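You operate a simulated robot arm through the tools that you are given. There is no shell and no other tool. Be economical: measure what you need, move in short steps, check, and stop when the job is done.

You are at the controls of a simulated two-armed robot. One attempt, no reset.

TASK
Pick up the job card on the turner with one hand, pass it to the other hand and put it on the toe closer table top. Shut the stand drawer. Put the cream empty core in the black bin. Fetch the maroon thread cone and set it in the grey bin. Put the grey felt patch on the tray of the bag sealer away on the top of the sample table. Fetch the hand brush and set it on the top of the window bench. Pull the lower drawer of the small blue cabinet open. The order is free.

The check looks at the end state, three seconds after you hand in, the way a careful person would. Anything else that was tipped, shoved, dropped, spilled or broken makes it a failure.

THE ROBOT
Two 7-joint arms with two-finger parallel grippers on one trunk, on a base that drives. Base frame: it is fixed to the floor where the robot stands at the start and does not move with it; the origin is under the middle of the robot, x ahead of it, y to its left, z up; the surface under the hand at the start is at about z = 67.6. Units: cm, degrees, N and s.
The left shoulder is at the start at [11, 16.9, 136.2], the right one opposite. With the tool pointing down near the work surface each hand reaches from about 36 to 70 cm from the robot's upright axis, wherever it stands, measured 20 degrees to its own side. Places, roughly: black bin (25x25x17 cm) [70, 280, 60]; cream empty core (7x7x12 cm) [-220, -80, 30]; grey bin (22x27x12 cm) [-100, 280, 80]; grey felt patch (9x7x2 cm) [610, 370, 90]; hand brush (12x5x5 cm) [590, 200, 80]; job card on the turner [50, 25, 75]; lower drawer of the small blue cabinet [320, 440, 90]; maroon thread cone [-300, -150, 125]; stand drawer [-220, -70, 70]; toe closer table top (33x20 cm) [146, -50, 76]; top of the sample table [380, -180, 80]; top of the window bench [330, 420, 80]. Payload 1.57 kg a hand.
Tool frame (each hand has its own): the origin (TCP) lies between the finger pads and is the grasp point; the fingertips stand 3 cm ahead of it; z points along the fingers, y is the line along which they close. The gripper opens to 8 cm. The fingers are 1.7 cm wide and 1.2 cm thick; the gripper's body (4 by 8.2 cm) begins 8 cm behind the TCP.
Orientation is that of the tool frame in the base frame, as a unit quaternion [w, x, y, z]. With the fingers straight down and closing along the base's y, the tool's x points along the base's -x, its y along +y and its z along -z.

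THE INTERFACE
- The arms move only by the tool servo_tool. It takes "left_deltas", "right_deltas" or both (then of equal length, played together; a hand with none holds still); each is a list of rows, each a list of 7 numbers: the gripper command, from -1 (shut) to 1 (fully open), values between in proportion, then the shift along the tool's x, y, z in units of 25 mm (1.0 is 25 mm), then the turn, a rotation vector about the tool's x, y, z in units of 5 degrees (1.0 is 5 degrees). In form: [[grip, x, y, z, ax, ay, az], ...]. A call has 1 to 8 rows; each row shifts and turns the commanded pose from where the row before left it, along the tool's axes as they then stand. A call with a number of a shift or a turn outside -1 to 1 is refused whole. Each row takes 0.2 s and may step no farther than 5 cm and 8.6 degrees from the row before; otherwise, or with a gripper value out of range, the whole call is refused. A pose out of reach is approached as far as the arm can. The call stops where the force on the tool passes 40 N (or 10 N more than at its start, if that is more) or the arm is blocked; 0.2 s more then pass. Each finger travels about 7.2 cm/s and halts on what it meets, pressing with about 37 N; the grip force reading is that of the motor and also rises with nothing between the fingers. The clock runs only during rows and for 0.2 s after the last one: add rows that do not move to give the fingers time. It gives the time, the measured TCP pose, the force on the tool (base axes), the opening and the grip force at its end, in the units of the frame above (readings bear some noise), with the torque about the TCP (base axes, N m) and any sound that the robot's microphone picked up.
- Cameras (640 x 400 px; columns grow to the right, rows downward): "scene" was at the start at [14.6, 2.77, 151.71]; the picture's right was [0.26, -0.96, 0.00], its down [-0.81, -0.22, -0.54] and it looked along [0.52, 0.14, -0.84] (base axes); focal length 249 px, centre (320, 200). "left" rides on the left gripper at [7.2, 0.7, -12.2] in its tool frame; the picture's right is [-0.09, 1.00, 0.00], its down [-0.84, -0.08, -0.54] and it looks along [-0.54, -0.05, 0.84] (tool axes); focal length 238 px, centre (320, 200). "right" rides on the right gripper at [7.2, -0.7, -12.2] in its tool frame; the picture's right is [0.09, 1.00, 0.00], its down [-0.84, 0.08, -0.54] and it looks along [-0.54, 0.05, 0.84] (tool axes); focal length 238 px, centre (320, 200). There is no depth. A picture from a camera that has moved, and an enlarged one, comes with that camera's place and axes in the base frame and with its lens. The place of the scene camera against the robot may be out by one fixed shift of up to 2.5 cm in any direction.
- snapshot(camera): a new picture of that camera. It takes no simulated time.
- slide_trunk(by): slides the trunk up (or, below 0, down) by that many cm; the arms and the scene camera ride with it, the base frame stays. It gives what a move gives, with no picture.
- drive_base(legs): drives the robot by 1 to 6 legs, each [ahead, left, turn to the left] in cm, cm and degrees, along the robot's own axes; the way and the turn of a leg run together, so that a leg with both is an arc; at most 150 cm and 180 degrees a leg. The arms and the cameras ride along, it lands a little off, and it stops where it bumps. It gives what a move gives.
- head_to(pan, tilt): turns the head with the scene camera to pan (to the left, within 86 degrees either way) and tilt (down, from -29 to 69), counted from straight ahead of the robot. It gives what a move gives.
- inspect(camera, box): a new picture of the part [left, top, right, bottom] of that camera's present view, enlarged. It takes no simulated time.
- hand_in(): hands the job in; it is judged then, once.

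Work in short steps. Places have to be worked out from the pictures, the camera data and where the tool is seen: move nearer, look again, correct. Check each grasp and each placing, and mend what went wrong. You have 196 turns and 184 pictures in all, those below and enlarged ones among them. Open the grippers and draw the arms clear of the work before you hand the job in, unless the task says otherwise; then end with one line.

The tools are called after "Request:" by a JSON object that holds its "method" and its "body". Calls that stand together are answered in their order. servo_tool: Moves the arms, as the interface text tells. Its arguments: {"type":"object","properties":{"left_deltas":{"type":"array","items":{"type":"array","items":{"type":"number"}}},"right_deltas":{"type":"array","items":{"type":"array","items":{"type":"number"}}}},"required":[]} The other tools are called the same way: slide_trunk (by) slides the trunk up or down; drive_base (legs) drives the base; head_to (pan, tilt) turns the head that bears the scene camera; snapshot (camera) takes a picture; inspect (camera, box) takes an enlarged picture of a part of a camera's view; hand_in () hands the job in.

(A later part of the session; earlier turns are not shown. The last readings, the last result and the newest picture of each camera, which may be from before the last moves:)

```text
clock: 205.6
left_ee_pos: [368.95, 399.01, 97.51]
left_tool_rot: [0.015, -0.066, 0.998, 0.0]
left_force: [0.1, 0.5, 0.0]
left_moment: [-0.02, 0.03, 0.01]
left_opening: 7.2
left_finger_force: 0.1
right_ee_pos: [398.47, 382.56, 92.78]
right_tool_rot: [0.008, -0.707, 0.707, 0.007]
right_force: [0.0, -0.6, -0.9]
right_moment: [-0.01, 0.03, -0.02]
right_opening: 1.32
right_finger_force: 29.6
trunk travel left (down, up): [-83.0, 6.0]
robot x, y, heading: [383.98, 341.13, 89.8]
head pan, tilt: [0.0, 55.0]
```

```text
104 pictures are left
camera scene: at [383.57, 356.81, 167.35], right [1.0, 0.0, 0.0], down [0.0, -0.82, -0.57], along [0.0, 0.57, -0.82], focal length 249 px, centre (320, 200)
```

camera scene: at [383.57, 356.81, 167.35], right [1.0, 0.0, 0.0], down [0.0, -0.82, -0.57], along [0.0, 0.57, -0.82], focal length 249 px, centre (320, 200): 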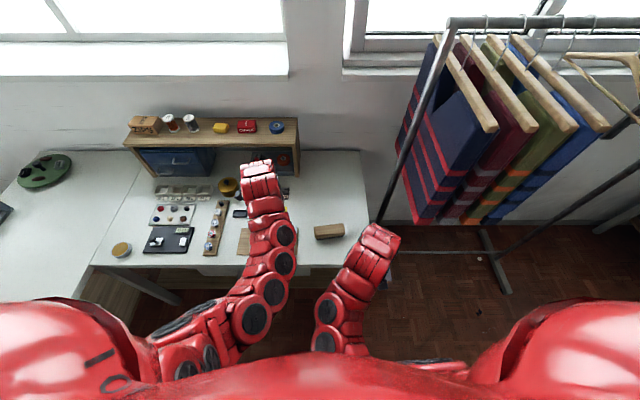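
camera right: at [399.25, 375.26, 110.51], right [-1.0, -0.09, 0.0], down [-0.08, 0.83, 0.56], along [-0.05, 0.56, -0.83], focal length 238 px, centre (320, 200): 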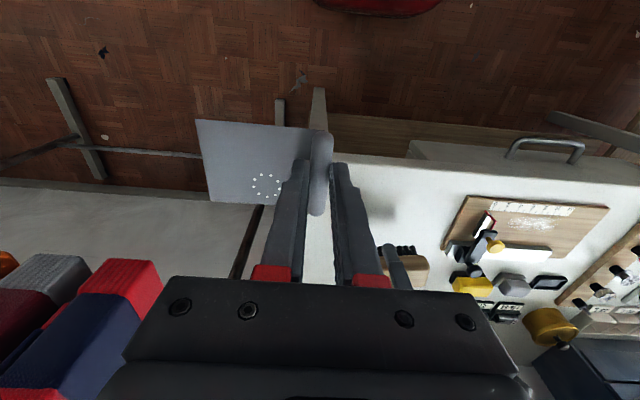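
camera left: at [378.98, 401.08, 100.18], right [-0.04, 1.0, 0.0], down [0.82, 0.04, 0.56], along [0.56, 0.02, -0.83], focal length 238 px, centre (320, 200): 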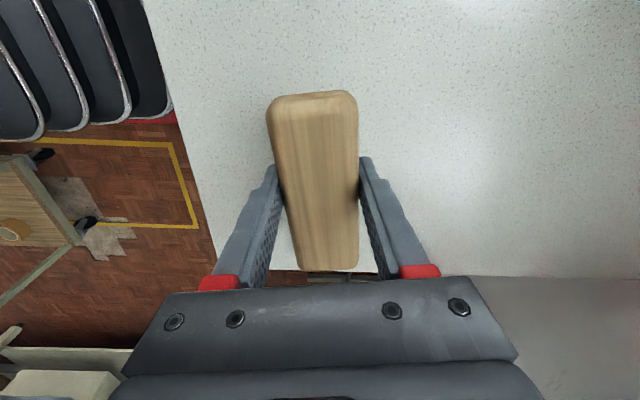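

Brush is placed. Now the drawer: I back 15 cm, shift left to x≈335 and look at the blue cabinet.

Request:
{"method": "drive_base", "body": {"legs": [[-15, 0, 0], [0, 45, 0]]}}

Request:
{"method": "head_to", "body": {"pan": 10, "tilt": 40}}

Request:
{"method": "inspect", "body": {"camera": "scene", "box": [220, 100, 460, 260]}}

```text
clock: 209.2
left_ee_pos: [325.53, 384.33, 97.49]
left_tool_rot: [0.013, -0.062, 0.998, 0.001]
left_force: [-0.8, 0.1, 0.2]
left_moment: [0.01, 0.01, -0.01]
left_opening: 7.19
left_finger_force: 0.0
right_ee_pos: [354.84, 367.54, 92.76]
right_tool_rot: [0.007, -0.704, 0.711, 0.008]
right_force: [0.5, 0.1, 0.1]
right_moment: [-0.02, 0.02, -0.01]
right_opening: 1.28
right_finger_force: 29.9
trunk travel left (down, up): [-83.0, 6.0]
robot x, y, heading: [339.55, 325.67, 89.1]
head pan, tilt: [0.0, 55.0]
```

```text
clock: 210.0
left_ee_pos: [325.34, 384.38, 97.49]
left_tool_rot: [0.014, -0.061, 0.998, 0.0]
left_force: [0.8, -0.6, -1.3]
left_moment: [0.0, 0.01, -0.03]
left_opening: 7.21
left_finger_force: 0.1
right_ee_pos: [354.79, 367.65, 92.98]
right_tool_rot: [0.007, -0.703, 0.711, 0.008]
right_force: [-0.4, -0.9, -0.4]
right_moment: [0.0, 0.04, 0.01]
right_opening: 1.28
right_finger_force: 29.7
trunk travel left (down, up): [-83.0, 6.0]
robot x, y, heading: [339.66, 325.77, 89.4]
head pan, tilt: [10.0, 40.0]
```

```text
2.50 times, centred on (340, 180) of scene
camera zoom: at [338.08, 343.12, 169.41], right [0.99, 0.16, 0.0], down [0.1, -0.64, -0.77], along [-0.12, 0.76, -0.64], focal length 623 px, centre (270, 250)
```

zoom: 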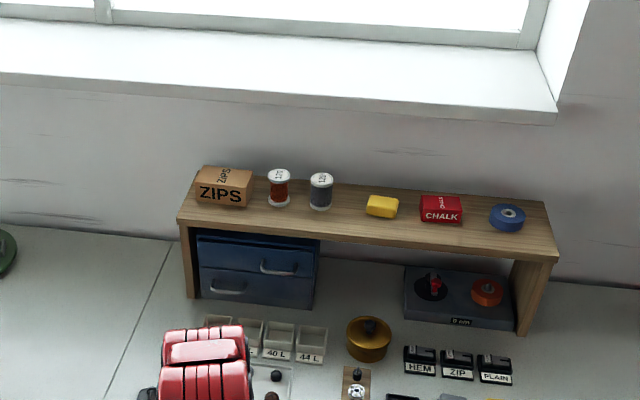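

The lower handle is at about [316,429,86], a horizontal D-handle ~6 cm long. I turn the left hand to face the cabinet (yaw, then 45° tilt forward) so it can straddle the handle.

Request:
{"method": "servo_tool", "body": {"left_deltas": [[1, 0, 0, 0, 0, 0, -1], [1, 0, 0, 0, 0, 0, -1], [1, 0, 0, 0, 0, 0, -1], [1, 0, 0, 0, 0, 0, -1], [1, 0, 0, 0, 0, 0, -1], [1, 0, 0, 0, 0, 0, -1], [1, 0, 0, 0, 0, 0, -1], [1, 0, 0, 0, 0, 0, -1]]}}

Request:
{"method": "servo_tool", "body": {"left_deltas": [[1, 0, 0, 0, 0, 0, -1], [1, 0, 0, 0, 0, 0, -1], [1, 0, 0, 0, 0, 0, -1], [1, 0, 0, 0, 0, 0, -1], [1, 0, 0, 0, 0, 0, -1], [1, 0, 0, 0, 0, 0, -1], [1, 0, 0, 0, 0, 0, -1], [1, 0, 0, 0, 0, 0, -0.6]]}}

Request:
{"method": "servo_tool", "body": {"left_deltas": [[1, 0, 0, 0, 0, -1, 0], [1, 0, 0, 0, 0, -1, 0], [1, 0, 0, 0, 0, -1, 0], [1, 0, 0, 0, 0, -1, 0], [1, 0, 0, 0, 0, -1, 0], [1, 0, 0, 0, 0, -1, 0], [1, 0, 0, 0, 0, -1, 0], [1, 0, 0, 0, 0, -1, 0]]}}

Request:
{"method": "snapshot", "body": {"camera": "left"}}

```text
clock: 211.8
left_ee_pos: [325.54, 384.23, 97.4]
left_tool_rot: [0.014, -0.4, 0.916, -0.005]
left_force: [0.0, -1.3, -0.1]
left_moment: [0.02, -0.02, 0.01]
left_opening: 8.0
left_finger_force: 0.0
right_ee_pos: [354.7, 367.58, 92.8]
right_tool_rot: [0.006, -0.703, 0.711, 0.007]
right_force: [-0.1, 0.2, -0.2]
right_moment: [0.01, 0.01, 0.0]
right_opening: 1.3
right_finger_force: 29.7
trunk travel left (down, up): [-83.0, 6.0]
robot x, y, heading: [339.21, 325.49, 89.3]
head pan, tilt: [10.0, 40.0]
```

```text
clock: 213.6
left_ee_pos: [325.41, 384.34, 97.47]
left_tool_rot: [0.011, -0.677, 0.736, -0.008]
left_force: [-0.4, 0.0, -0.3]
left_moment: [0.01, 0.02, 0.01]
left_opening: 8.0
left_finger_force: 0.1
right_ee_pos: [354.77, 367.48, 92.97]
right_tool_rot: [0.007, -0.703, 0.711, 0.008]
right_force: [0.1, 0.1, -0.4]
right_moment: [0.0, 0.02, -0.01]
right_opening: 1.27
right_finger_force: 30.2
trunk travel left (down, up): [-83.0, 6.0]
robot x, y, heading: [339.57, 325.44, 89.4]
head pan, tilt: [10.0, 40.0]
```

```text
clock: 215.4
left_ee_pos: [325.45, 384.28, 97.56]
left_tool_rot: [0.263, -0.638, 0.688, 0.224]
left_force: [0.4, 0.6, 0.3]
left_moment: [0.02, 0.05, -0.01]
left_opening: 7.98
left_finger_force: 0.0
right_ee_pos: [354.81, 367.56, 92.88]
right_tool_rot: [0.007, -0.703, 0.711, 0.009]
right_force: [-0.2, -0.3, 0.7]
right_moment: [0.02, 0.01, 0.02]
right_opening: 1.3
right_finger_force: 30.0
trunk travel left (down, up): [-83.0, 6.0]
robot x, y, heading: [339.62, 326.12, 89.3]
head pan, tilt: [10.0, 40.0]
```

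```text
102 pictures are left
camera left: at [323.4, 371.1, 102.08], right [-0.99, 0.16, 0.03], down [0.08, 0.28, 0.96], along [0.14, 0.95, -0.29], focal length 238 px, centre (320, 200)
```

left: 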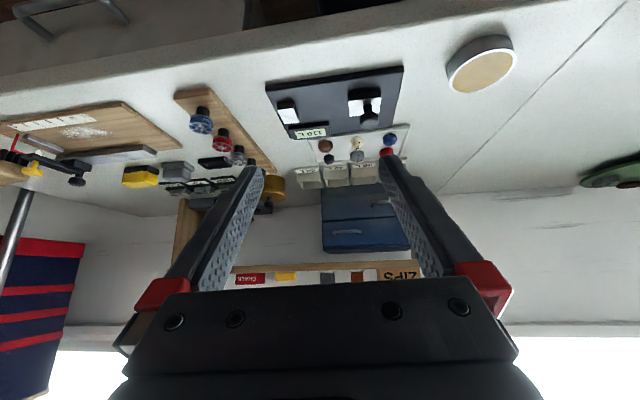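

I enlarge the cabinet region in this view.

Request:
{"method": "inspect", "body": {"camera": "left", "box": [260, 110, 440, 270]}}

```text
2.50 times, centred on (350, 190) of left
camera zoom: at [323.4, 371.1, 102.08], right [-0.99, 0.16, 0.03], down [0.08, 0.28, 0.96], along [0.14, 0.95, -0.29], focal length 596 px, centre (245, 225)
```

zoom: 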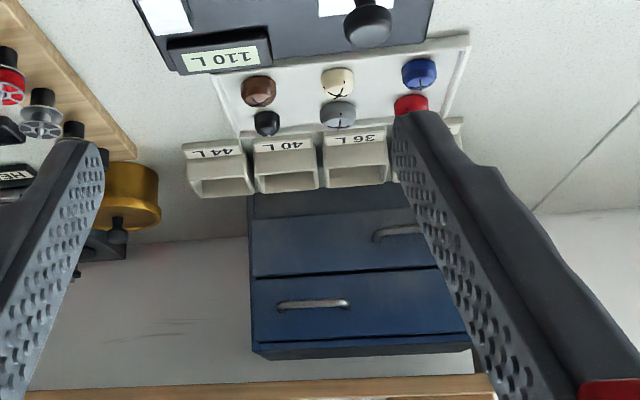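

The rod handle is ~7 cm long, so I'll grip it with the fingers above and below: tilt 20° more toward horizontal and roll the hand 90°.

Request:
{"method": "servo_tool", "body": {"left_deltas": [[0, 0, 0, 0, 0, -1, 0], [0, 0, 0, 0, 0, -1, 0], [0, 0, 0, 0, 0, -1, 0], [0, 0, 0, 0, 0, -1, 0], [0, 0, 0, 0, 0, 0, 1], [0, 0, 0, 0, 0, 0, 1], [0, 0, 0, 0, 0, 0, 1], [0, 0, 0, 0, 0, 0, 1]]}}

Request:
{"method": "servo_tool", "body": {"left_deltas": [[0, 0, 0, 0, 0, 0, 1], [0, 0, 0, 0, 0, 0, 1], [0, 0, 0, 0, 0, 0, 1], [0, 0, 0, 0, 0, 0, 1], [0, 0, 0, 0, 0, 0, 1], [0, 0, 0, 0, 0, 0, 1], [0, 0, 0, 0, 0, 0, 1]]}}

Request:
{"method": "servo_tool", "body": {"left_deltas": [[0, 0, 0, 0, 0, 0, 1], [0, 0, 0, 0, 0, 0, 1], [0, 0, 0, 0, 0, 0, 1], [0, 0, 0, 0, 0, 0, 1], [0, 0, 0, 0, 0, 0, 1], [0, 0, 0, 0, 0, 0, 1], [0, 0, 0, 0, 0, 0, 1]]}}

Request:
{"method": "snapshot", "body": {"camera": "left"}}

Request:
{"method": "snapshot", "body": {"camera": "scene"}}

```text
clock: 217.2
left_ee_pos: [325.38, 384.32, 97.45]
left_tool_rot: [0.314, -0.47, 0.726, 0.392]
left_force: [-0.8, -0.5, -0.3]
left_moment: [-0.01, -0.05, 0.0]
left_opening: 4.0
left_finger_force: 0.0
right_ee_pos: [354.67, 367.61, 92.94]
right_tool_rot: [0.007, -0.703, 0.711, 0.008]
right_force: [0.0, 0.4, -1.2]
right_moment: [0.01, -0.03, 0.0]
right_opening: 1.31
right_finger_force: 29.8
trunk travel left (down, up): [-83.0, 6.0]
robot x, y, heading: [339.35, 325.64, 89.3]
head pan, tilt: [10.0, 40.0]
```

```text
clock: 218.8
left_ee_pos: [325.43, 384.26, 97.37]
left_tool_rot: [0.182, -0.231, 0.833, 0.468]
left_force: [-0.4, 0.3, 0.0]
left_moment: [-0.01, -0.02, 0.0]
left_opening: 3.99
left_finger_force: 0.1
right_ee_pos: [354.79, 367.53, 92.82]
right_tool_rot: [0.006, -0.704, 0.711, 0.007]
right_force: [0.3, -0.7, -0.8]
right_moment: [0.01, -0.01, -0.02]
right_opening: 1.27
right_finger_force: 30.1
trunk travel left (down, up): [-83.0, 6.0]
robot x, y, heading: [339.39, 325.61, 89.4]
head pan, tilt: [10.0, 40.0]
```

```text
clock: 220.4
left_ee_pos: [325.39, 384.24, 97.29]
left_tool_rot: [0.034, 0.031, 0.864, 0.501]
left_force: [0.1, 0.3, 1.0]
left_moment: [0.0, 0.01, 0.02]
left_opening: 4.0
left_finger_force: 0.0
right_ee_pos: [354.79, 367.65, 92.9]
right_tool_rot: [0.007, -0.703, 0.711, 0.008]
right_force: [0.2, 0.3, -0.9]
right_moment: [0.01, 0.01, 0.03]
right_opening: 1.28
right_finger_force: 29.9
trunk travel left (down, up): [-83.0, 6.0]
robot x, y, heading: [339.52, 325.42, 89.2]
head pan, tilt: [10.0, 40.0]
```

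```text
100 pictures are left
camera left: at [317.1, 374.78, 103.81], right [0.11, 0.49, 0.87], down [0.78, -0.58, 0.22], along [0.61, 0.65, -0.45], focal length 238 px, centre (320, 200)
```

left: 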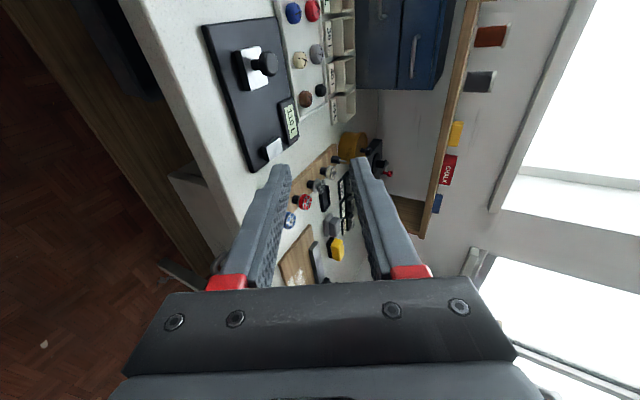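

```text
99 pictures are left
camera scene: at [338.08, 343.11, 169.42], right [0.99, 0.16, 0.0], down [0.1, -0.63, -0.77], along [-0.12, 0.76, -0.64], focal length 249 px, centre (320, 200)
```

scene: 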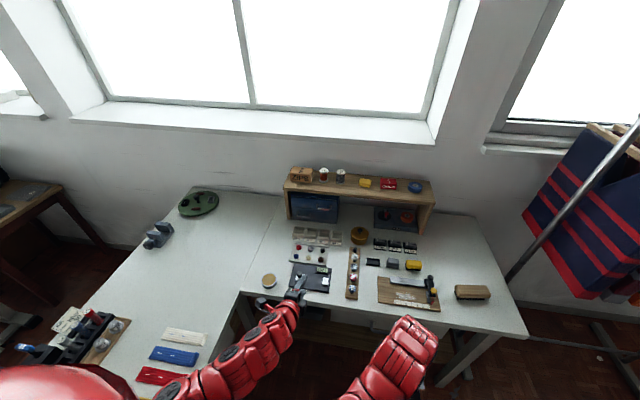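

Hand orientation is right (fingers 30° below horizontal). I raise the trunk 5 cm so the felt clears the bench items, then drive ahead 28 and left 9.

Request:
{"method": "slide_trunk", "body": {"by": 5}}

Request:
{"method": "drive_base", "body": {"legs": [[0, 9, 0.7], [26, 0, 0]]}}

Request:
{"method": "snapshot", "body": {"camera": "left"}}

Request:
{"method": "snapshot", "body": {"camera": "scene"}}

```text
clock: 221.3
left_ee_pos: [325.46, 384.38, 102.41]
left_tool_rot: [0.033, 0.03, 0.865, 0.501]
left_force: [0.3, -0.1, -0.2]
left_moment: [0.0, 0.02, -0.01]
left_opening: 4.04
left_finger_force: 0.2
right_ee_pos: [354.74, 367.63, 97.86]
right_tool_rot: [0.007, -0.703, 0.711, 0.007]
right_force: [-0.7, 0.3, 0.0]
right_moment: [0.02, -0.01, -0.02]
right_opening: 1.29
right_finger_force: 30.1
trunk travel left (down, up): [-88.0, 1.0]
robot x, y, heading: [339.58, 325.86, 89.4]
head pan, tilt: [10.0, 40.0]
```

```text
clock: 223.9
left_ee_pos: [315.06, 409.94, 102.46]
left_tool_rot: [0.029, 0.023, 0.864, 0.501]
left_force: [0.5, 0.7, 0.5]
left_moment: [0.0, 0.0, -0.04]
left_opening: 4.04
left_finger_force: 0.1
right_ee_pos: [344.77, 393.81, 97.9]
right_tool_rot: [-0.007, 0.71, -0.704, -0.009]
right_force: [0.0, 0.1, -0.4]
right_moment: [0.06, -0.03, -0.03]
right_opening: 1.29
right_finger_force: 29.6
trunk travel left (down, up): [-88.0, 1.0]
robot x, y, heading: [330.3, 352.12, 90.4]
head pan, tilt: [10.0, 40.0]
```

```text
98 pictures are left
camera left: at [306.94, 400.31, 108.86], right [0.1, 0.49, 0.87], down [0.79, -0.56, 0.22], along [0.6, 0.67, -0.44], focal length 238 px, centre (320, 200)
```

left: 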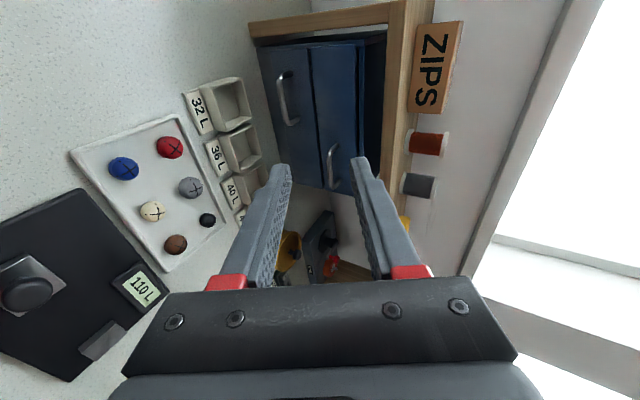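

```text
97 pictures are left
camera scene: at [328.54, 368.99, 174.43], right [0.98, 0.18, 0.0], down [0.12, -0.63, -0.77], along [-0.14, 0.75, -0.64], focal length 249 px, centre (320, 200)
```

scene: 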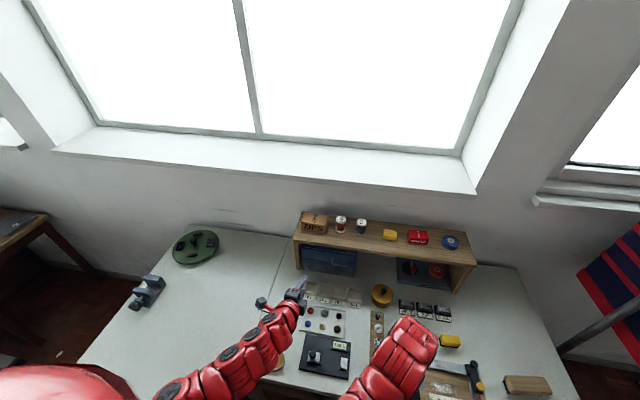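

I enlarge to judge the handle, the drawer's lower edge and the trays in front.

Request:
{"method": "inspect", "body": {"camera": "left", "box": [180, 20, 380, 200]}}

```text
2.22 times, centred on (280, 110) of left
camera zoom: at [306.94, 400.31, 108.86], right [0.1, 0.49, 0.87], down [0.79, -0.56, 0.22], along [0.6, 0.67, -0.44], focal length 530 px, centre (409, 400)
```

zoom: 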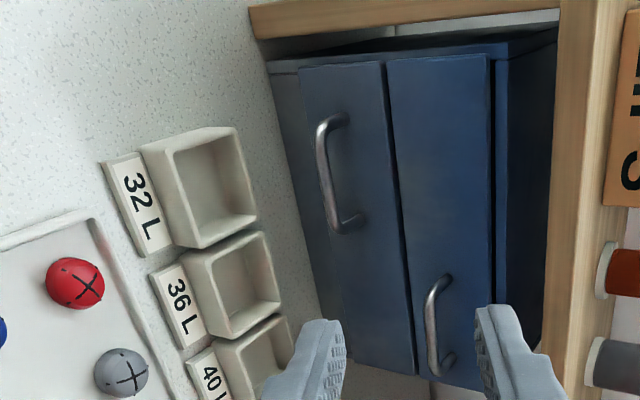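

Handle ≈[316,428,86.6], standing ~3.5 cm off the face; the trays' back edge is ~7 cm before the drawer front. I go to a pre-grasp 8 cm short.

Request:
{"method": "servo_tool", "body": {"left_deltas": [[0, 0.04, -0.31, 0.97, 0, 0, 0], [0, 0.04, -0.31, 0.97, 0, 0, 0], [0, 0.04, -0.31, 0.97, 0, 0, 0], [0, 0.04, -0.31, 0.97, 0, 0, 0], [0, 0.04, -0.31, 0.97, 0, 0, 0], [0, 0.04, -0.31, 0.97, 0, 0, 0]]}}

Request:
{"method": "snapshot", "body": {"camera": "left"}}

```text
clock: 225.3
left_ee_pos: [315.65, 420.26, 90.83]
left_tool_rot: [0.028, 0.023, 0.865, 0.501]
left_force: [0.5, 1.1, -0.1]
left_moment: [-0.02, 0.0, 0.07]
left_opening: 3.99
left_finger_force: 0.1
right_ee_pos: [344.77, 394.12, 97.88]
right_tool_rot: [-0.007, 0.71, -0.704, -0.009]
right_force: [-0.2, -0.8, -0.5]
right_moment: [-0.02, 0.01, 0.05]
right_opening: 1.29
right_finger_force: 29.9
trunk travel left (down, up): [-88.0, 1.0]
robot x, y, heading: [330.36, 352.08, 90.4]
head pan, tilt: [10.0, 40.0]
```

```text
95 pictures are left
camera left: at [307.46, 410.71, 97.29], right [0.1, 0.49, 0.87], down [0.79, -0.56, 0.22], along [0.6, 0.67, -0.45], focal length 238 px, centre (320, 200)
```

left: 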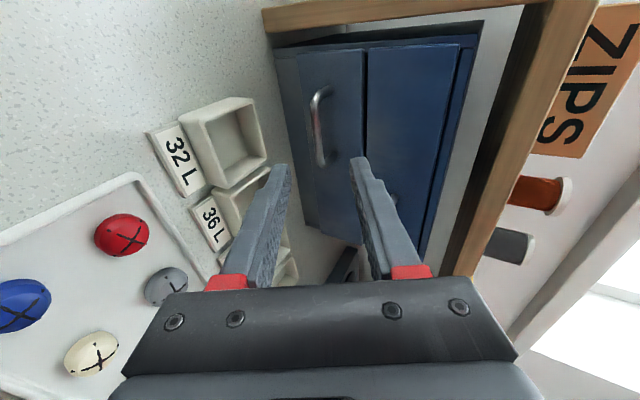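

The handle lies in the mid-plane of the fingers. I advance 7.7 cm and close.

Request:
{"method": "servo_tool", "body": {"left_deltas": [[0, 0.1, 0.02, 0.8, 0, 0, 0], [0, 0.1, 0.02, 0.8, 0, 0, 0], [0, 0.1, 0.02, 0.8, 0, 0, 0], [0, 0.1, 0, 0.7, 0, 0, 0]]}}

Request:
{"method": "snapshot", "body": {"camera": "left"}}

```text
clock: 226.4
left_ee_pos: [319.88, 426.38, 87.26]
left_tool_rot: [0.049, 0.052, 0.863, 0.5]
left_force: [0.8, -16.7, 10.2]
left_moment: [0.67, 0.06, 0.03]
left_opening: 4.03
left_finger_force: 0.6
right_ee_pos: [344.88, 393.77, 97.92]
right_tool_rot: [-0.007, 0.709, -0.705, -0.009]
right_force: [0.3, 0.3, -0.5]
right_moment: [0.0, 0.0, -0.01]
right_opening: 1.27
right_finger_force: 29.9
trunk travel left (down, up): [-88.0, 1.0]
robot x, y, heading: [330.29, 351.56, 90.4]
head pan, tilt: [10.0, 40.0]
stopped in row 4 (left hand): the force on the tool passed its limit at 81 N (the readings are from after the stop); the commanded pose is now the measured one
```

```text
94 pictures are left
camera left: at [311.05, 417.42, 93.67], right [0.13, 0.48, 0.87], down [0.75, -0.62, 0.23], along [0.65, 0.62, -0.44], focal length 238 px, centre (320, 200)
```

left: 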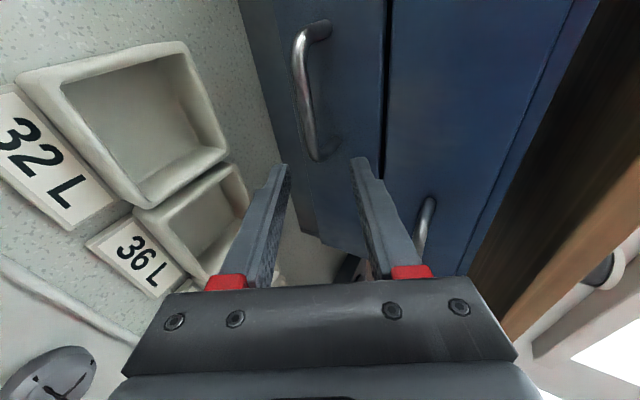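

The upper finger touched the drawer face and slid sideways. I back off 4 cm, straighten the yaw, shift back to the handle's middle and narrow the opening.

Request:
{"method": "servo_tool", "body": {"left_deltas": [[0, 0, 0, -0.8, 0, 0, 0], [-0.2, 0, 0, -0.8, 0, 0, 0], [-0.4, 0, 0, 0, -0.026, 0.695, -0.395], [-0.4, 0, 0, 0, -0.026, 0.695, -0.395], [-0.4, 0.9, 0, 0, 0, 0, 0], [-0.4, 0.9, 0, 0, 0, 0, 0]]}}

Request:
{"method": "snapshot", "body": {"camera": "left"}}

```text
clock: 227.8
left_ee_pos: [314.65, 423.02, 89.17]
left_tool_rot: [0.014, -0.01, 0.865, 0.502]
left_force: [-1.2, 0.2, -0.2]
left_moment: [-0.01, -0.02, 0.02]
left_opening: 2.39
left_finger_force: 0.0
right_ee_pos: [344.64, 393.87, 97.93]
right_tool_rot: [-0.008, 0.71, -0.705, -0.008]
right_force: [0.9, 0.5, 0.0]
right_moment: [0.04, 0.02, -0.01]
right_opening: 1.31
right_finger_force: 29.9
trunk travel left (down, up): [-88.0, 1.0]
robot x, y, heading: [330.24, 352.2, 90.3]
head pan, tilt: [10.0, 40.0]
```

```text
93 pictures are left
camera left: at [307.13, 412.94, 95.41], right [0.06, 0.49, 0.87], down [0.83, -0.51, 0.23], along [0.55, 0.71, -0.44], focal length 238 px, centre (320, 200)
```

left: 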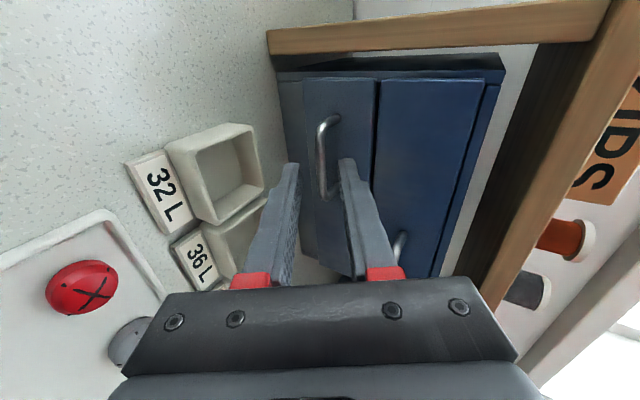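

Handle is centred between the fingers. I advance 4 cm and close.

Request:
{"method": "servo_tool", "body": {"left_deltas": [[-0.4, 0, 0, 0.8, 0, 0, 0], [-0.4, 0, 0, 0.8, 0, 0, 0], [-0.4, 0, 0, 0, 0, 0, 0]]}}

Request:
{"method": "snapshot", "body": {"camera": "left"}}

```text
clock: 228.6
left_ee_pos: [316.27, 425.3, 86.86]
left_tool_rot: [0.037, 0.008, 0.871, 0.49]
left_force: [0.5, -0.5, 0.1]
left_moment: [0.05, 0.03, -0.07]
left_opening: 2.43
left_finger_force: 0.3
left hand out of reach, approached as far as the arm can: row 2
right_ee_pos: [344.8, 393.93, 97.9]
right_tool_rot: [-0.007, 0.71, -0.704, -0.009]
right_force: [-0.2, -0.2, 0.0]
right_moment: [0.0, -0.01, -0.02]
right_opening: 1.32
right_finger_force: 30.2
trunk travel left (down, up): [-88.0, 1.0]
robot x, y, heading: [330.46, 352.13, 90.2]
head pan, tilt: [10.0, 40.0]
```

```text
92 pictures are left
camera left: at [308.13, 415.68, 93.37], right [0.07, 0.51, 0.86], down [0.8, -0.54, 0.26], along [0.6, 0.66, -0.45], focal length 238 px, centre (320, 200)
```

left: 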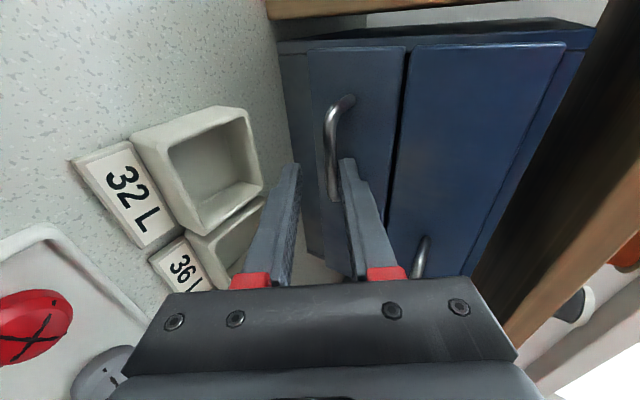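

The arm reached its limit. I retract the hand 4 cm, drive the base 5 cm nearer, and re-approach.

Request:
{"method": "servo_tool", "body": {"left_deltas": [[-0.4, 0.3, 0, -0.9, 0, 0, 0], [-0.4, 0.3, 0, -0.9, 0, 0, 0]]}}

Request:
{"method": "drive_base", "body": {"legs": [[5, 0, 0]]}}

Request:
{"method": "snapshot", "body": {"camera": "left"}}

```text
clock: 229.2
left_ee_pos: [313.0, 422.32, 89.56]
left_tool_rot: [0.014, -0.01, 0.864, 0.503]
left_force: [0.0, -0.5, -0.2]
left_moment: [-0.03, 0.02, 0.03]
left_opening: 2.38
left_finger_force: 0.1
right_ee_pos: [344.61, 393.73, 98.08]
right_tool_rot: [-0.007, 0.71, -0.704, -0.009]
right_force: [-0.4, 0.6, 0.6]
right_moment: [0.02, -0.01, 0.01]
right_opening: 1.3
right_finger_force: 30.3
trunk travel left (down, up): [-88.0, 1.0]
robot x, y, heading: [331.01, 351.88, 90.3]
head pan, tilt: [10.0, 40.0]
```

```text
clock: 230.1
left_ee_pos: [313.31, 425.57, 89.53]
left_tool_rot: [0.015, -0.01, 0.864, 0.503]
left_force: [-0.4, -25.4, 22.6]
left_moment: [-0.33, -0.02, -0.07]
left_opening: 1.91
left_finger_force: 0.1
right_ee_pos: [344.65, 397.46, 98.1]
right_tool_rot: [-0.011, 0.71, -0.704, -0.011]
right_force: [-0.3, 0.1, -0.3]
right_moment: [-0.01, 0.01, -0.01]
right_opening: 1.3
right_finger_force: 30.1
trunk travel left (down, up): [-88.0, 1.0]
robot x, y, heading: [330.12, 355.36, 90.5]
head pan, tilt: [10.0, 40.0]
stopped in leg 1: the force on the tool passed its limit at 136 N (the readings are from after the stop); the commanded pose is now the measured one
```

```text
91 pictures are left
camera left: at [305.66, 415.47, 95.76], right [0.06, 0.49, 0.87], down [0.83, -0.51, 0.23], along [0.56, 0.71, -0.44], focal length 238 px, centre (320, 200)
```

left: 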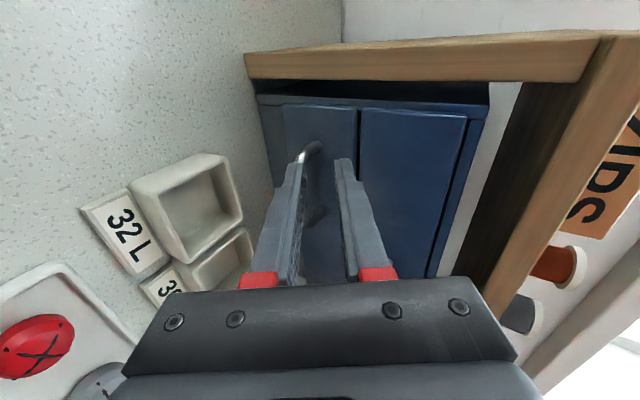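

The lower finger pressed against the bar. I back off at once, then lower to line up.

Request:
{"method": "servo_tool", "body": {"left_deltas": [[-0.4, 0, -0.2, -0.7, 0, 0, 0], [-0.4, 0, -0.4, -0.5, 0, 0, 0], [-0.4, -0.5, -0.3, 0, 0, 0, 0]]}}

Request:
{"method": "snapshot", "body": {"camera": "left"}}

```text
clock: 230.9
left_ee_pos: [314.55, 422.54, 88.51]
left_tool_rot: [0.017, -0.009, 0.866, 0.5]
left_force: [-0.1, 0.7, -0.2]
left_moment: [0.02, -0.01, -0.01]
left_opening: 2.39
left_finger_force: 0.0
right_ee_pos: [344.7, 397.98, 97.92]
right_tool_rot: [-0.007, 0.71, -0.704, -0.009]
right_force: [-0.2, 0.2, -0.1]
right_moment: [0.0, 0.01, 0.02]
right_opening: 1.28
right_finger_force: 29.5
trunk travel left (down, up): [-88.0, 1.0]
robot x, y, heading: [330.07, 355.58, 90.5]
head pan, tilt: [10.0, 40.0]
```

```text
90 pictures are left
camera left: at [307.09, 412.39, 94.86], right [0.06, 0.5, 0.87], down [0.83, -0.51, 0.24], along [0.56, 0.7, -0.44], focal length 238 px, centre (320, 200)
```

left: 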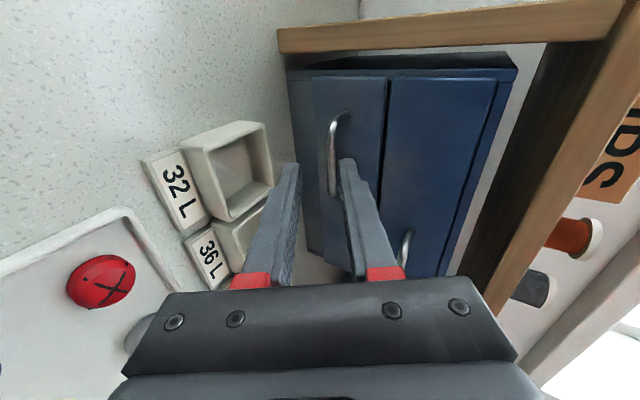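

Bar is ~0.8 cm above my mid-plane; I correct and advance again in small steps.

Request:
{"method": "servo_tool", "body": {"left_deltas": [[-0.35, 0, 0.36, 0, 0, 0, 0], [-0.35, 0, 0, 0.8, 0, 0, 0], [-0.35, 0, 0, 0.8, 0, 0, 0], [-0.35, 0, 0, 0, 0, 0, 0]]}}

Request:
{"method": "snapshot", "body": {"camera": "left"}}

```text
clock: 231.9
left_ee_pos: [314.54, 426.15, 87.54]
left_tool_rot: [0.016, -0.009, 0.866, 0.501]
left_force: [-0.3, -0.7, 0.0]
left_moment: [0.0, 0.01, -0.03]
left_opening: 2.58
left_finger_force: 0.0
right_ee_pos: [344.7, 397.75, 98.01]
right_tool_rot: [-0.009, 0.71, -0.704, -0.009]
right_force: [0.6, -0.2, -0.5]
right_moment: [0.01, 0.02, 0.02]
right_opening: 1.31
right_finger_force: 29.9
trunk travel left (down, up): [-88.0, 1.0]
robot x, y, heading: [330.55, 355.64, 90.5]
head pan, tilt: [10.0, 40.0]
```

```text
89 pictures are left
camera left: at [307.03, 416.05, 93.75], right [0.06, 0.5, 0.87], down [0.83, -0.51, 0.23], along [0.56, 0.7, -0.44], focal length 238 px, centre (320, 200)
```

left: 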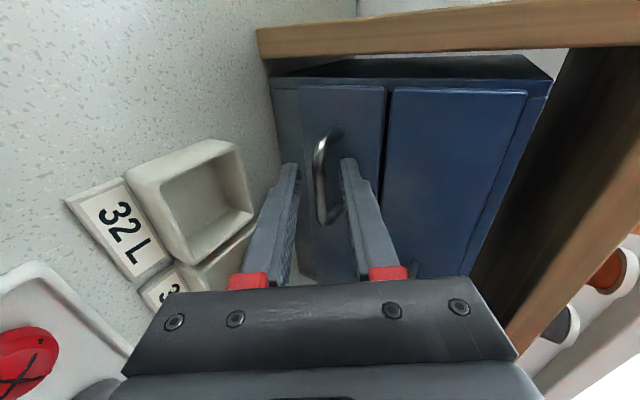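

The bar sits between the fingertips. I close and pull gently toward −y by about 3 cm.

Request:
{"method": "servo_tool", "body": {"left_deltas": [[-1, 0, 0, 0, 0, 0, 0], [-1, 0, 0, 0, 0, 0, 0], [-1, 0, 0, 0, 0, 0, 0], [-1, 0, -0.1, -0.17, 0, 0, 0], [-1, 0, -0.2, -0.35, 0, 0, 0], [-1, 0, -0.2, -0.35, 0, 0, 0]]}}

Request:
{"method": "snapshot", "body": {"camera": "left"}}

```text
clock: 233.3
left_ee_pos: [314.52, 423.83, 87.37]
left_tool_rot: [0.016, -0.01, 0.866, 0.5]
left_force: [4.7, -0.2, -3.7]
left_moment: [0.0, 0.57, 0.02]
left_opening: 0.81
left_finger_force: 27.2
right_ee_pos: [344.6, 398.0, 98.0]
right_tool_rot: [-0.008, 0.71, -0.705, -0.009]
right_force: [0.5, 0.0, -0.5]
right_moment: [0.01, -0.01, 0.05]
right_opening: 1.28
right_finger_force: 30.2
trunk travel left (down, up): [-88.0, 1.0]
robot x, y, heading: [330.29, 355.81, 90.4]
head pan, tilt: [10.0, 40.0]
```

```text
88 pictures are left
camera left: at [307.03, 413.65, 93.73], right [0.06, 0.5, 0.87], down [0.83, -0.51, 0.23], along [0.56, 0.7, -0.44], focal length 238 px, centre (320, 200)
```

left: 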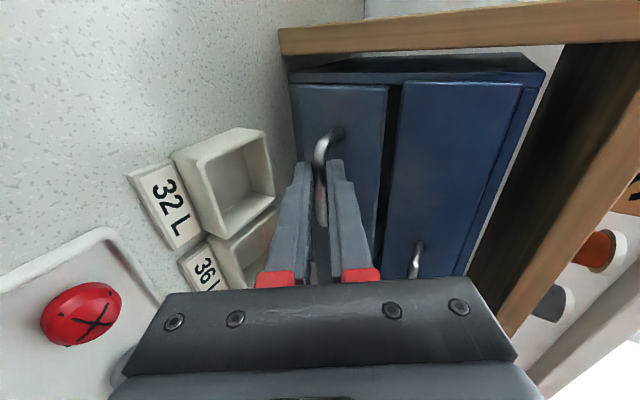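

The drawer is moving. I pull 3 cm more and check against the trays.

Request:
{"method": "servo_tool", "body": {"left_deltas": [[-1, 0, -0.2, -0.35, 0, 0, 0], [-1, 0, -0.2, -0.35, 0, 0, 0], [-1, 0, -0.2, -0.35, 0, 0, 0]]}}

Request:
{"method": "snapshot", "body": {"camera": "left"}}

Request:
{"method": "inspect", "body": {"camera": "scene", "box": [250, 180, 410, 300]}}

```text
clock: 234.1
left_ee_pos: [314.61, 420.79, 87.38]
left_tool_rot: [0.015, -0.009, 0.866, 0.499]
left_force: [1.4, -0.5, -5.7]
left_moment: [-0.11, 0.23, -0.5]
left_opening: 0.81
left_finger_force: 26.7
right_ee_pos: [344.62, 397.89, 97.82]
right_tool_rot: [-0.008, 0.71, -0.704, -0.009]
right_force: [1.0, 0.2, 0.2]
right_moment: [0.02, 0.03, -0.04]
right_opening: 1.27
right_finger_force: 29.8
trunk travel left (down, up): [-88.0, 1.0]
robot x, y, heading: [330.42, 355.77, 90.3]
head pan, tilt: [10.0, 40.0]
```

```text
87 pictures are left
camera left: at [307.05, 410.55, 93.74], right [0.06, 0.5, 0.86], down [0.83, -0.51, 0.24], along [0.56, 0.7, -0.44], focal length 238 px, centre (320, 200)
```

left: 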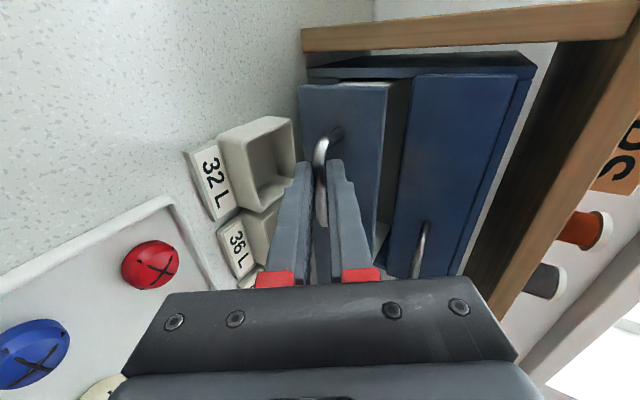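

```text
3.33 times, centred on (330, 240) of scene
camera zoom: at [328.48, 373.07, 174.4], right [0.98, 0.18, 0.0], down [0.12, -0.63, -0.77], along [-0.14, 0.75, -0.64], focal length 831 px, centre (287, 67)
```

zoom: 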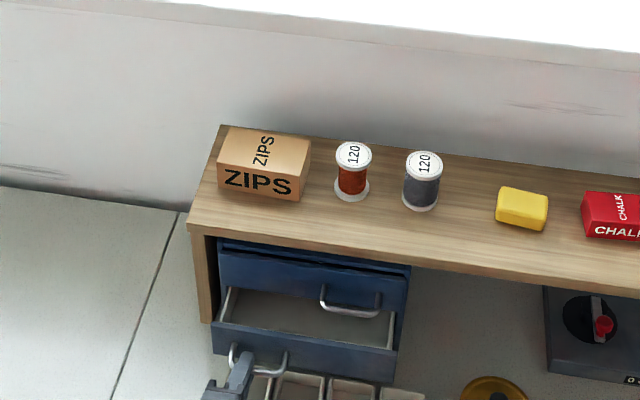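

About 5 cm open. I enlarge to see the clearance between drawer bottom and trays.

Request:
{"method": "inspect", "body": {"camera": "left", "box": [180, 70, 340, 220]}}

```text
2.67 times, centred on (260, 145) of left
camera zoom: at [307.05, 410.55, 93.74], right [0.06, 0.5, 0.86], down [0.83, -0.51, 0.24], along [0.56, 0.7, -0.44], focal length 636 px, centre (480, 347)
```

zoom: 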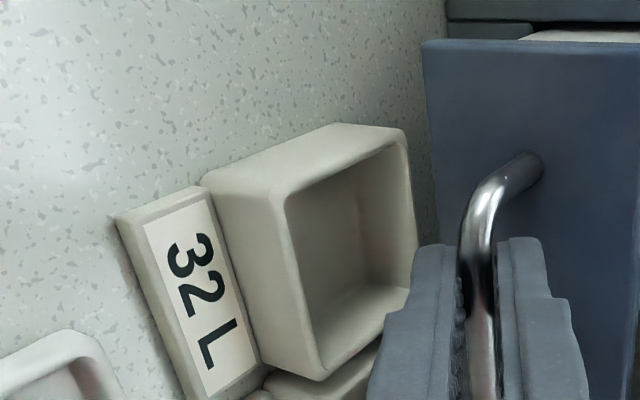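

Tray back edge is ~1.3 cm ahead of the drawer front, with similar heights. I pull 1 cm and look closely.

Request:
{"method": "servo_tool", "body": {"left_deltas": [[-1, 0, -0.1, -0.17, 0, 0, 0], [-1, 0, -0.1, -0.17, 0, 0, 0], [-1, 0, 0, 0, 0, 0, 0]]}}

Request:
{"method": "inspect", "body": {"camera": "left", "box": [180, 70, 340, 220]}}

```text
clock: 234.9
left_ee_pos: [314.54, 419.84, 87.4]
left_tool_rot: [0.015, -0.01, 0.866, 0.499]
left_force: [0.8, -0.3, -12.2]
left_moment: [-0.16, 0.42, -0.23]
left_opening: 0.81
left_finger_force: 27.0
right_ee_pos: [344.59, 397.91, 97.97]
right_tool_rot: [-0.007, 0.71, -0.704, -0.008]
right_force: [0.0, 0.2, -0.3]
right_moment: [0.02, -0.02, -0.02]
right_opening: 1.27
right_finger_force: 30.1
trunk travel left (down, up): [-88.0, 1.0]
robot x, y, heading: [330.15, 355.78, 90.3]
head pan, tilt: [10.0, 40.0]
```

```text
2.67 times, centred on (260, 145) of left
camera zoom: at [307.05, 409.67, 93.76], right [0.06, 0.5, 0.86], down [0.83, -0.51, 0.24], along [0.56, 0.7, -0.44], focal length 636 px, centre (480, 347)
```

zoom: 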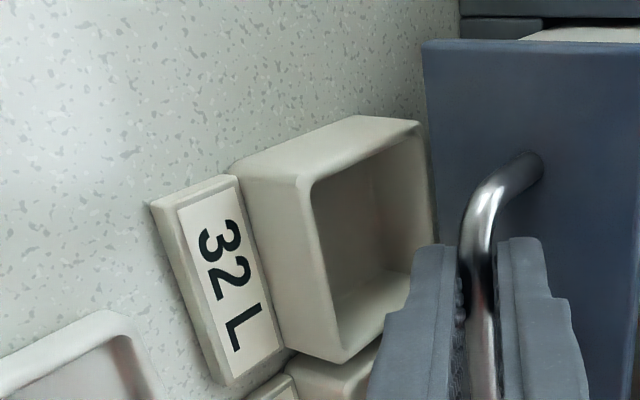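

They now nearly coincide in the view. I pull 0.6 cm more and compare the tray's spot against the table specks.

Request:
{"method": "servo_tool", "body": {"left_deltas": [[-1, 0, -0.16, -0.18, 0, 0, 0], [-1, 0, 0, 0, 0, 0, 0]]}}

Request:
{"method": "inspect", "body": {"camera": "left", "box": [180, 70, 340, 220]}}

```text
clock: 235.5
left_ee_pos: [314.55, 419.32, 87.43]
left_tool_rot: [0.016, -0.01, 0.865, 0.501]
left_force: [1.5, -0.2, -4.7]
left_moment: [-0.06, 0.36, -0.26]
left_opening: 0.81
left_finger_force: 26.7
right_ee_pos: [344.74, 397.9, 98.01]
right_tool_rot: [-0.008, 0.71, -0.704, -0.009]
right_force: [0.3, -0.9, 0.2]
right_moment: [-0.02, 0.02, -0.02]
right_opening: 1.27
right_finger_force: 29.9
trunk travel left (down, up): [-88.0, 1.0]
robot x, y, heading: [330.15, 355.43, 90.2]
head pan, tilt: [10.0, 40.0]
```

```text
2.67 times, centred on (260, 145) of left
camera zoom: at [307.03, 409.12, 93.72], right [0.06, 0.5, 0.87], down [0.83, -0.51, 0.23], along [0.56, 0.7, -0.44], focal length 636 px, centre (480, 347)
```

zoom: 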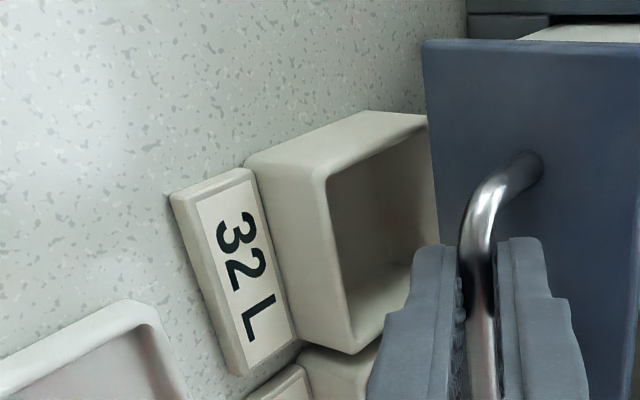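

The drawer front now overlaps the tray rim without moving it, so it clears. I pull 2 cm more and verify the tray stays put.

Request:
{"method": "servo_tool", "body": {"left_deltas": [[-1, 0, -0.2, -0.34, 0, 0, 0], [-1, 0, -0.2, -0.34, 0, 0, 0], [-1, 0, 0, 0, 0, 0, 0]]}}

Request:
{"method": "inspect", "body": {"camera": "left", "box": [180, 70, 340, 220]}}

```text
clock: 236.3
left_ee_pos: [314.55, 417.31, 87.43]
left_tool_rot: [0.015, -0.01, 0.865, 0.501]
left_force: [7.2, -0.2, -1.6]
left_moment: [-0.05, 0.42, -0.27]
left_opening: 0.8
left_finger_force: 27.1
right_ee_pos: [344.58, 397.89, 97.96]
right_tool_rot: [-0.008, 0.71, -0.704, -0.009]
right_force: [-0.1, -0.4, -0.1]
right_moment: [0.02, 0.05, -0.04]
right_opening: 1.31
right_finger_force: 30.1
trunk travel left (down, up): [-88.0, 1.0]
robot x, y, heading: [330.33, 355.96, 90.4]
head pan, tilt: [10.0, 40.0]
```

```text
2.67 times, centred on (260, 145) of left
camera zoom: at [307.02, 407.11, 93.72], right [0.06, 0.5, 0.87], down [0.83, -0.51, 0.23], along [0.56, 0.7, -0.44], focal length 636 px, centre (480, 347)
```

zoom: 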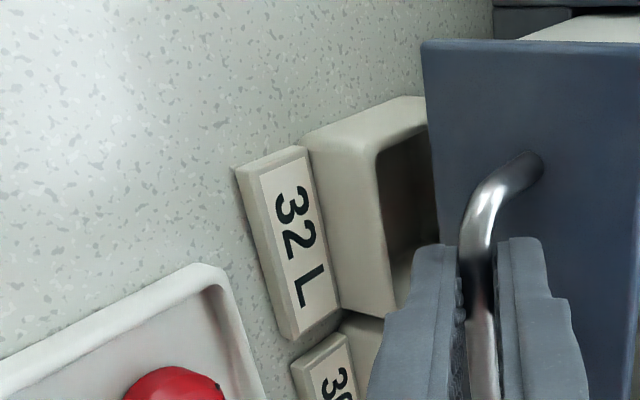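

It clears the trays. I pull 4 cm more (total ≈13 cm) watching force.

Request:
{"method": "servo_tool", "body": {"left_deltas": [[-1, 0, -0.2, -0.34, 0, 0, 0], [-1, 0, -0.2, -0.34, 0, 0, 0], [-1, 0, -0.2, -0.34, 0, 0, 0], [-1, 0, -0.2, -0.34, 0, 0, 0], [-1, 0, 0, 0, 0, 0, 0]]}}

Request:
{"method": "inspect", "body": {"camera": "scene", "box": [240, 180, 400, 300]}}

```text
clock: 237.0
left_ee_pos: [314.6, 416.03, 87.71]
left_tool_rot: [0.016, -0.006, 0.863, 0.505]
left_force: [1.1, 18.6, -11.3]
left_moment: [-0.03, 0.36, -0.19]
left_opening: 0.81
left_finger_force: 27.2
right_ee_pos: [344.63, 398.17, 97.82]
right_tool_rot: [-0.007, 0.71, -0.705, -0.009]
right_force: [-0.3, 0.0, -0.3]
right_moment: [-0.01, 0.0, 0.03]
right_opening: 1.31
right_finger_force: 30.3
trunk travel left (down, up): [-88.0, 1.0]
robot x, y, heading: [330.15, 355.55, 90.5]
head pan, tilt: [10.0, 40.0]
stopped in row 3 (left hand): the force on the tool passed its limit at 44 N (the readings are from after the stop); the commanded pose is now the measured one
```

```text
3.33 times, centred on (320, 240) of scene
camera zoom: at [328.43, 373.54, 174.33], right [0.98, 0.18, 0.0], down [0.12, -0.63, -0.76], along [-0.14, 0.75, -0.64], focal length 831 px, centre (320, 67)
```

zoom: 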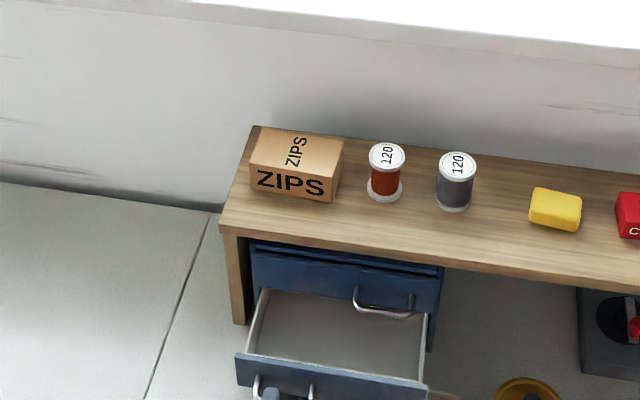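

The drawer hit its stop, fully open (~10 cm). I release and withdraw along the tool axis.

Request:
{"method": "servo_tool", "body": {"left_deltas": [[-0.5, 0, 0, 0, 0, 0, 0], [-0.4, 0, 0, 0, 0, 0, 0], [-0.4, 0, 0, -0.6, 0, 0, 0], [-0.4, 0, 0, -0.9, 0, 0, 0], [-0.4, 0, 0, -0.9, 0, 0, 0], [-0.4, 0, 0, -0.6, 0, 0, 0]]}}

Request:
{"method": "drive_base", "body": {"legs": [[-30, 0, 0]]}}

Request:
{"method": "snapshot", "body": {"camera": "scene"}}

```text
clock: 238.4
left_ee_pos: [314.38, 409.18, 91.62]
left_tool_rot: [0.017, -0.007, 0.862, 0.506]
left_force: [-0.5, 0.2, 0.1]
left_moment: [-0.01, 0.03, 0.01]
left_opening: 2.39
left_finger_force: 0.0
right_ee_pos: [344.63, 397.91, 98.04]
right_tool_rot: [-0.007, 0.71, -0.705, -0.008]
right_force: [-0.3, -0.5, 0.2]
right_moment: [0.0, 0.03, 0.02]
right_opening: 1.29
right_finger_force: 29.9
trunk travel left (down, up): [-88.0, 1.0]
robot x, y, heading: [330.34, 355.78, 90.4]
head pan, tilt: [10.0, 40.0]
```

```text
clock: 240.5
left_ee_pos: [314.36, 378.79, 91.56]
left_tool_rot: [0.016, -0.008, 0.862, 0.506]
left_force: [-1.0, 0.7, -0.2]
left_moment: [-0.02, -0.01, 0.0]
left_opening: 2.41
left_finger_force: 0.1
right_ee_pos: [344.78, 367.71, 97.91]
right_tool_rot: [-0.008, 0.71, -0.704, -0.009]
right_force: [0.4, -0.3, -0.3]
right_moment: [0.01, 0.02, 0.03]
right_opening: 1.29
right_finger_force: 29.6
trunk travel left (down, up): [-88.0, 1.0]
robot x, y, heading: [330.48, 325.51, 90.6]
head pan, tilt: [10.0, 40.0]
```

```text
80 pictures are left
camera scene: at [328.69, 342.79, 174.4], right [0.98, 0.18, 0.0], down [0.12, -0.63, -0.77], along [-0.14, 0.75, -0.64], focal length 249 px, centre (320, 200)
```

scene: 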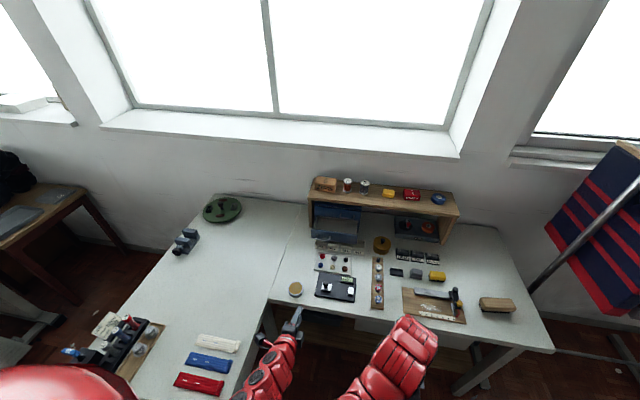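

Drawer open, brush in place. Next the felt: I turn round and drive toward the sample table near [380,-150].

Request:
{"method": "drive_base", "body": {"legs": [[-20, -35, 0], [0, 0, -90], [0, 0, -90], [150, 0, 0], [60, 0, 0]]}}

Request:
{"method": "head_to", "body": {"pan": 0, "tilt": 25}}

Request:
{"method": "snapshot", "body": {"camera": "scene"}}

```text
clock: 260.5
left_ee_pos: [405.01, 44.64, 91.67]
left_tool_rot: [0.506, 0.861, 0.052, 0.009]
left_force: [-0.7, -0.2, -0.2]
left_moment: [0.02, -0.02, -0.01]
left_opening: 2.4
left_finger_force: 0.0
right_ee_pos: [373.69, 52.87, 97.88]
right_tool_rot: [0.009, 0.667, 0.745, -0.007]
right_force: [-0.6, -0.7, 0.4]
right_moment: [-0.02, -0.03, -0.03]
right_opening: 1.28
right_finger_force: 29.5
trunk travel left (down, up): [-88.0, 1.0]
robot x, y, heading: [383.6, 96.03, -83.7]
head pan, tilt: [10.0, 40.0]
```

```text
clock: 261.3
left_ee_pos: [405.03, 44.68, 91.64]
left_tool_rot: [0.506, 0.861, 0.051, 0.009]
left_force: [0.0, -0.8, 0.1]
left_moment: [-0.01, 0.03, -0.01]
left_opening: 2.38
left_finger_force: 0.1
right_ee_pos: [373.75, 52.8, 97.79]
right_tool_rot: [0.01, 0.667, 0.745, -0.007]
right_force: [1.0, 0.1, -0.2]
right_moment: [0.0, -0.04, -0.02]
right_opening: 1.27
right_finger_force: 30.1
trunk travel left (down, up): [-88.0, 1.0]
robot x, y, heading: [383.69, 96.45, -83.9]
head pan, tilt: [0.0, 25.0]
```

```text
79 pictures are left
camera scene: at [385.47, 80.02, 176.74], right [-0.99, -0.11, 0.0], down [-0.05, 0.42, -0.91], along [0.1, -0.9, -0.42], focal length 249 px, centre (320, 200)
```

scene: 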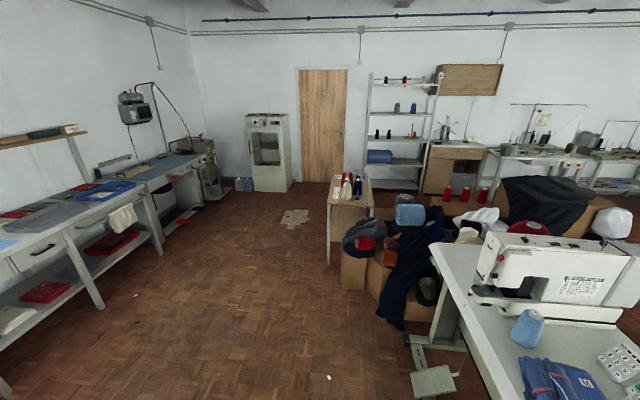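

Request:
{"method": "inspect", "body": {"camera": "scene", "box": [300, 150, 460, 280]}}

```text
3.08 times, centred on (380, 215) of scene
camera zoom: at [385.47, 80.02, 176.74], right [-0.99, -0.11, 0.0], down [-0.05, 0.42, -0.91], along [0.1, -0.9, -0.42], focal length 767 px, centre (135, 154)
```

zoom: 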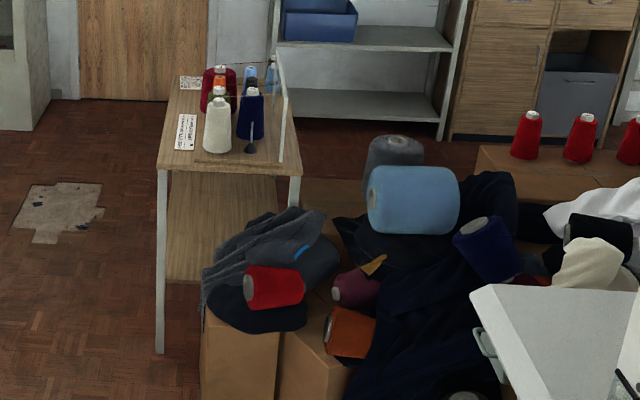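

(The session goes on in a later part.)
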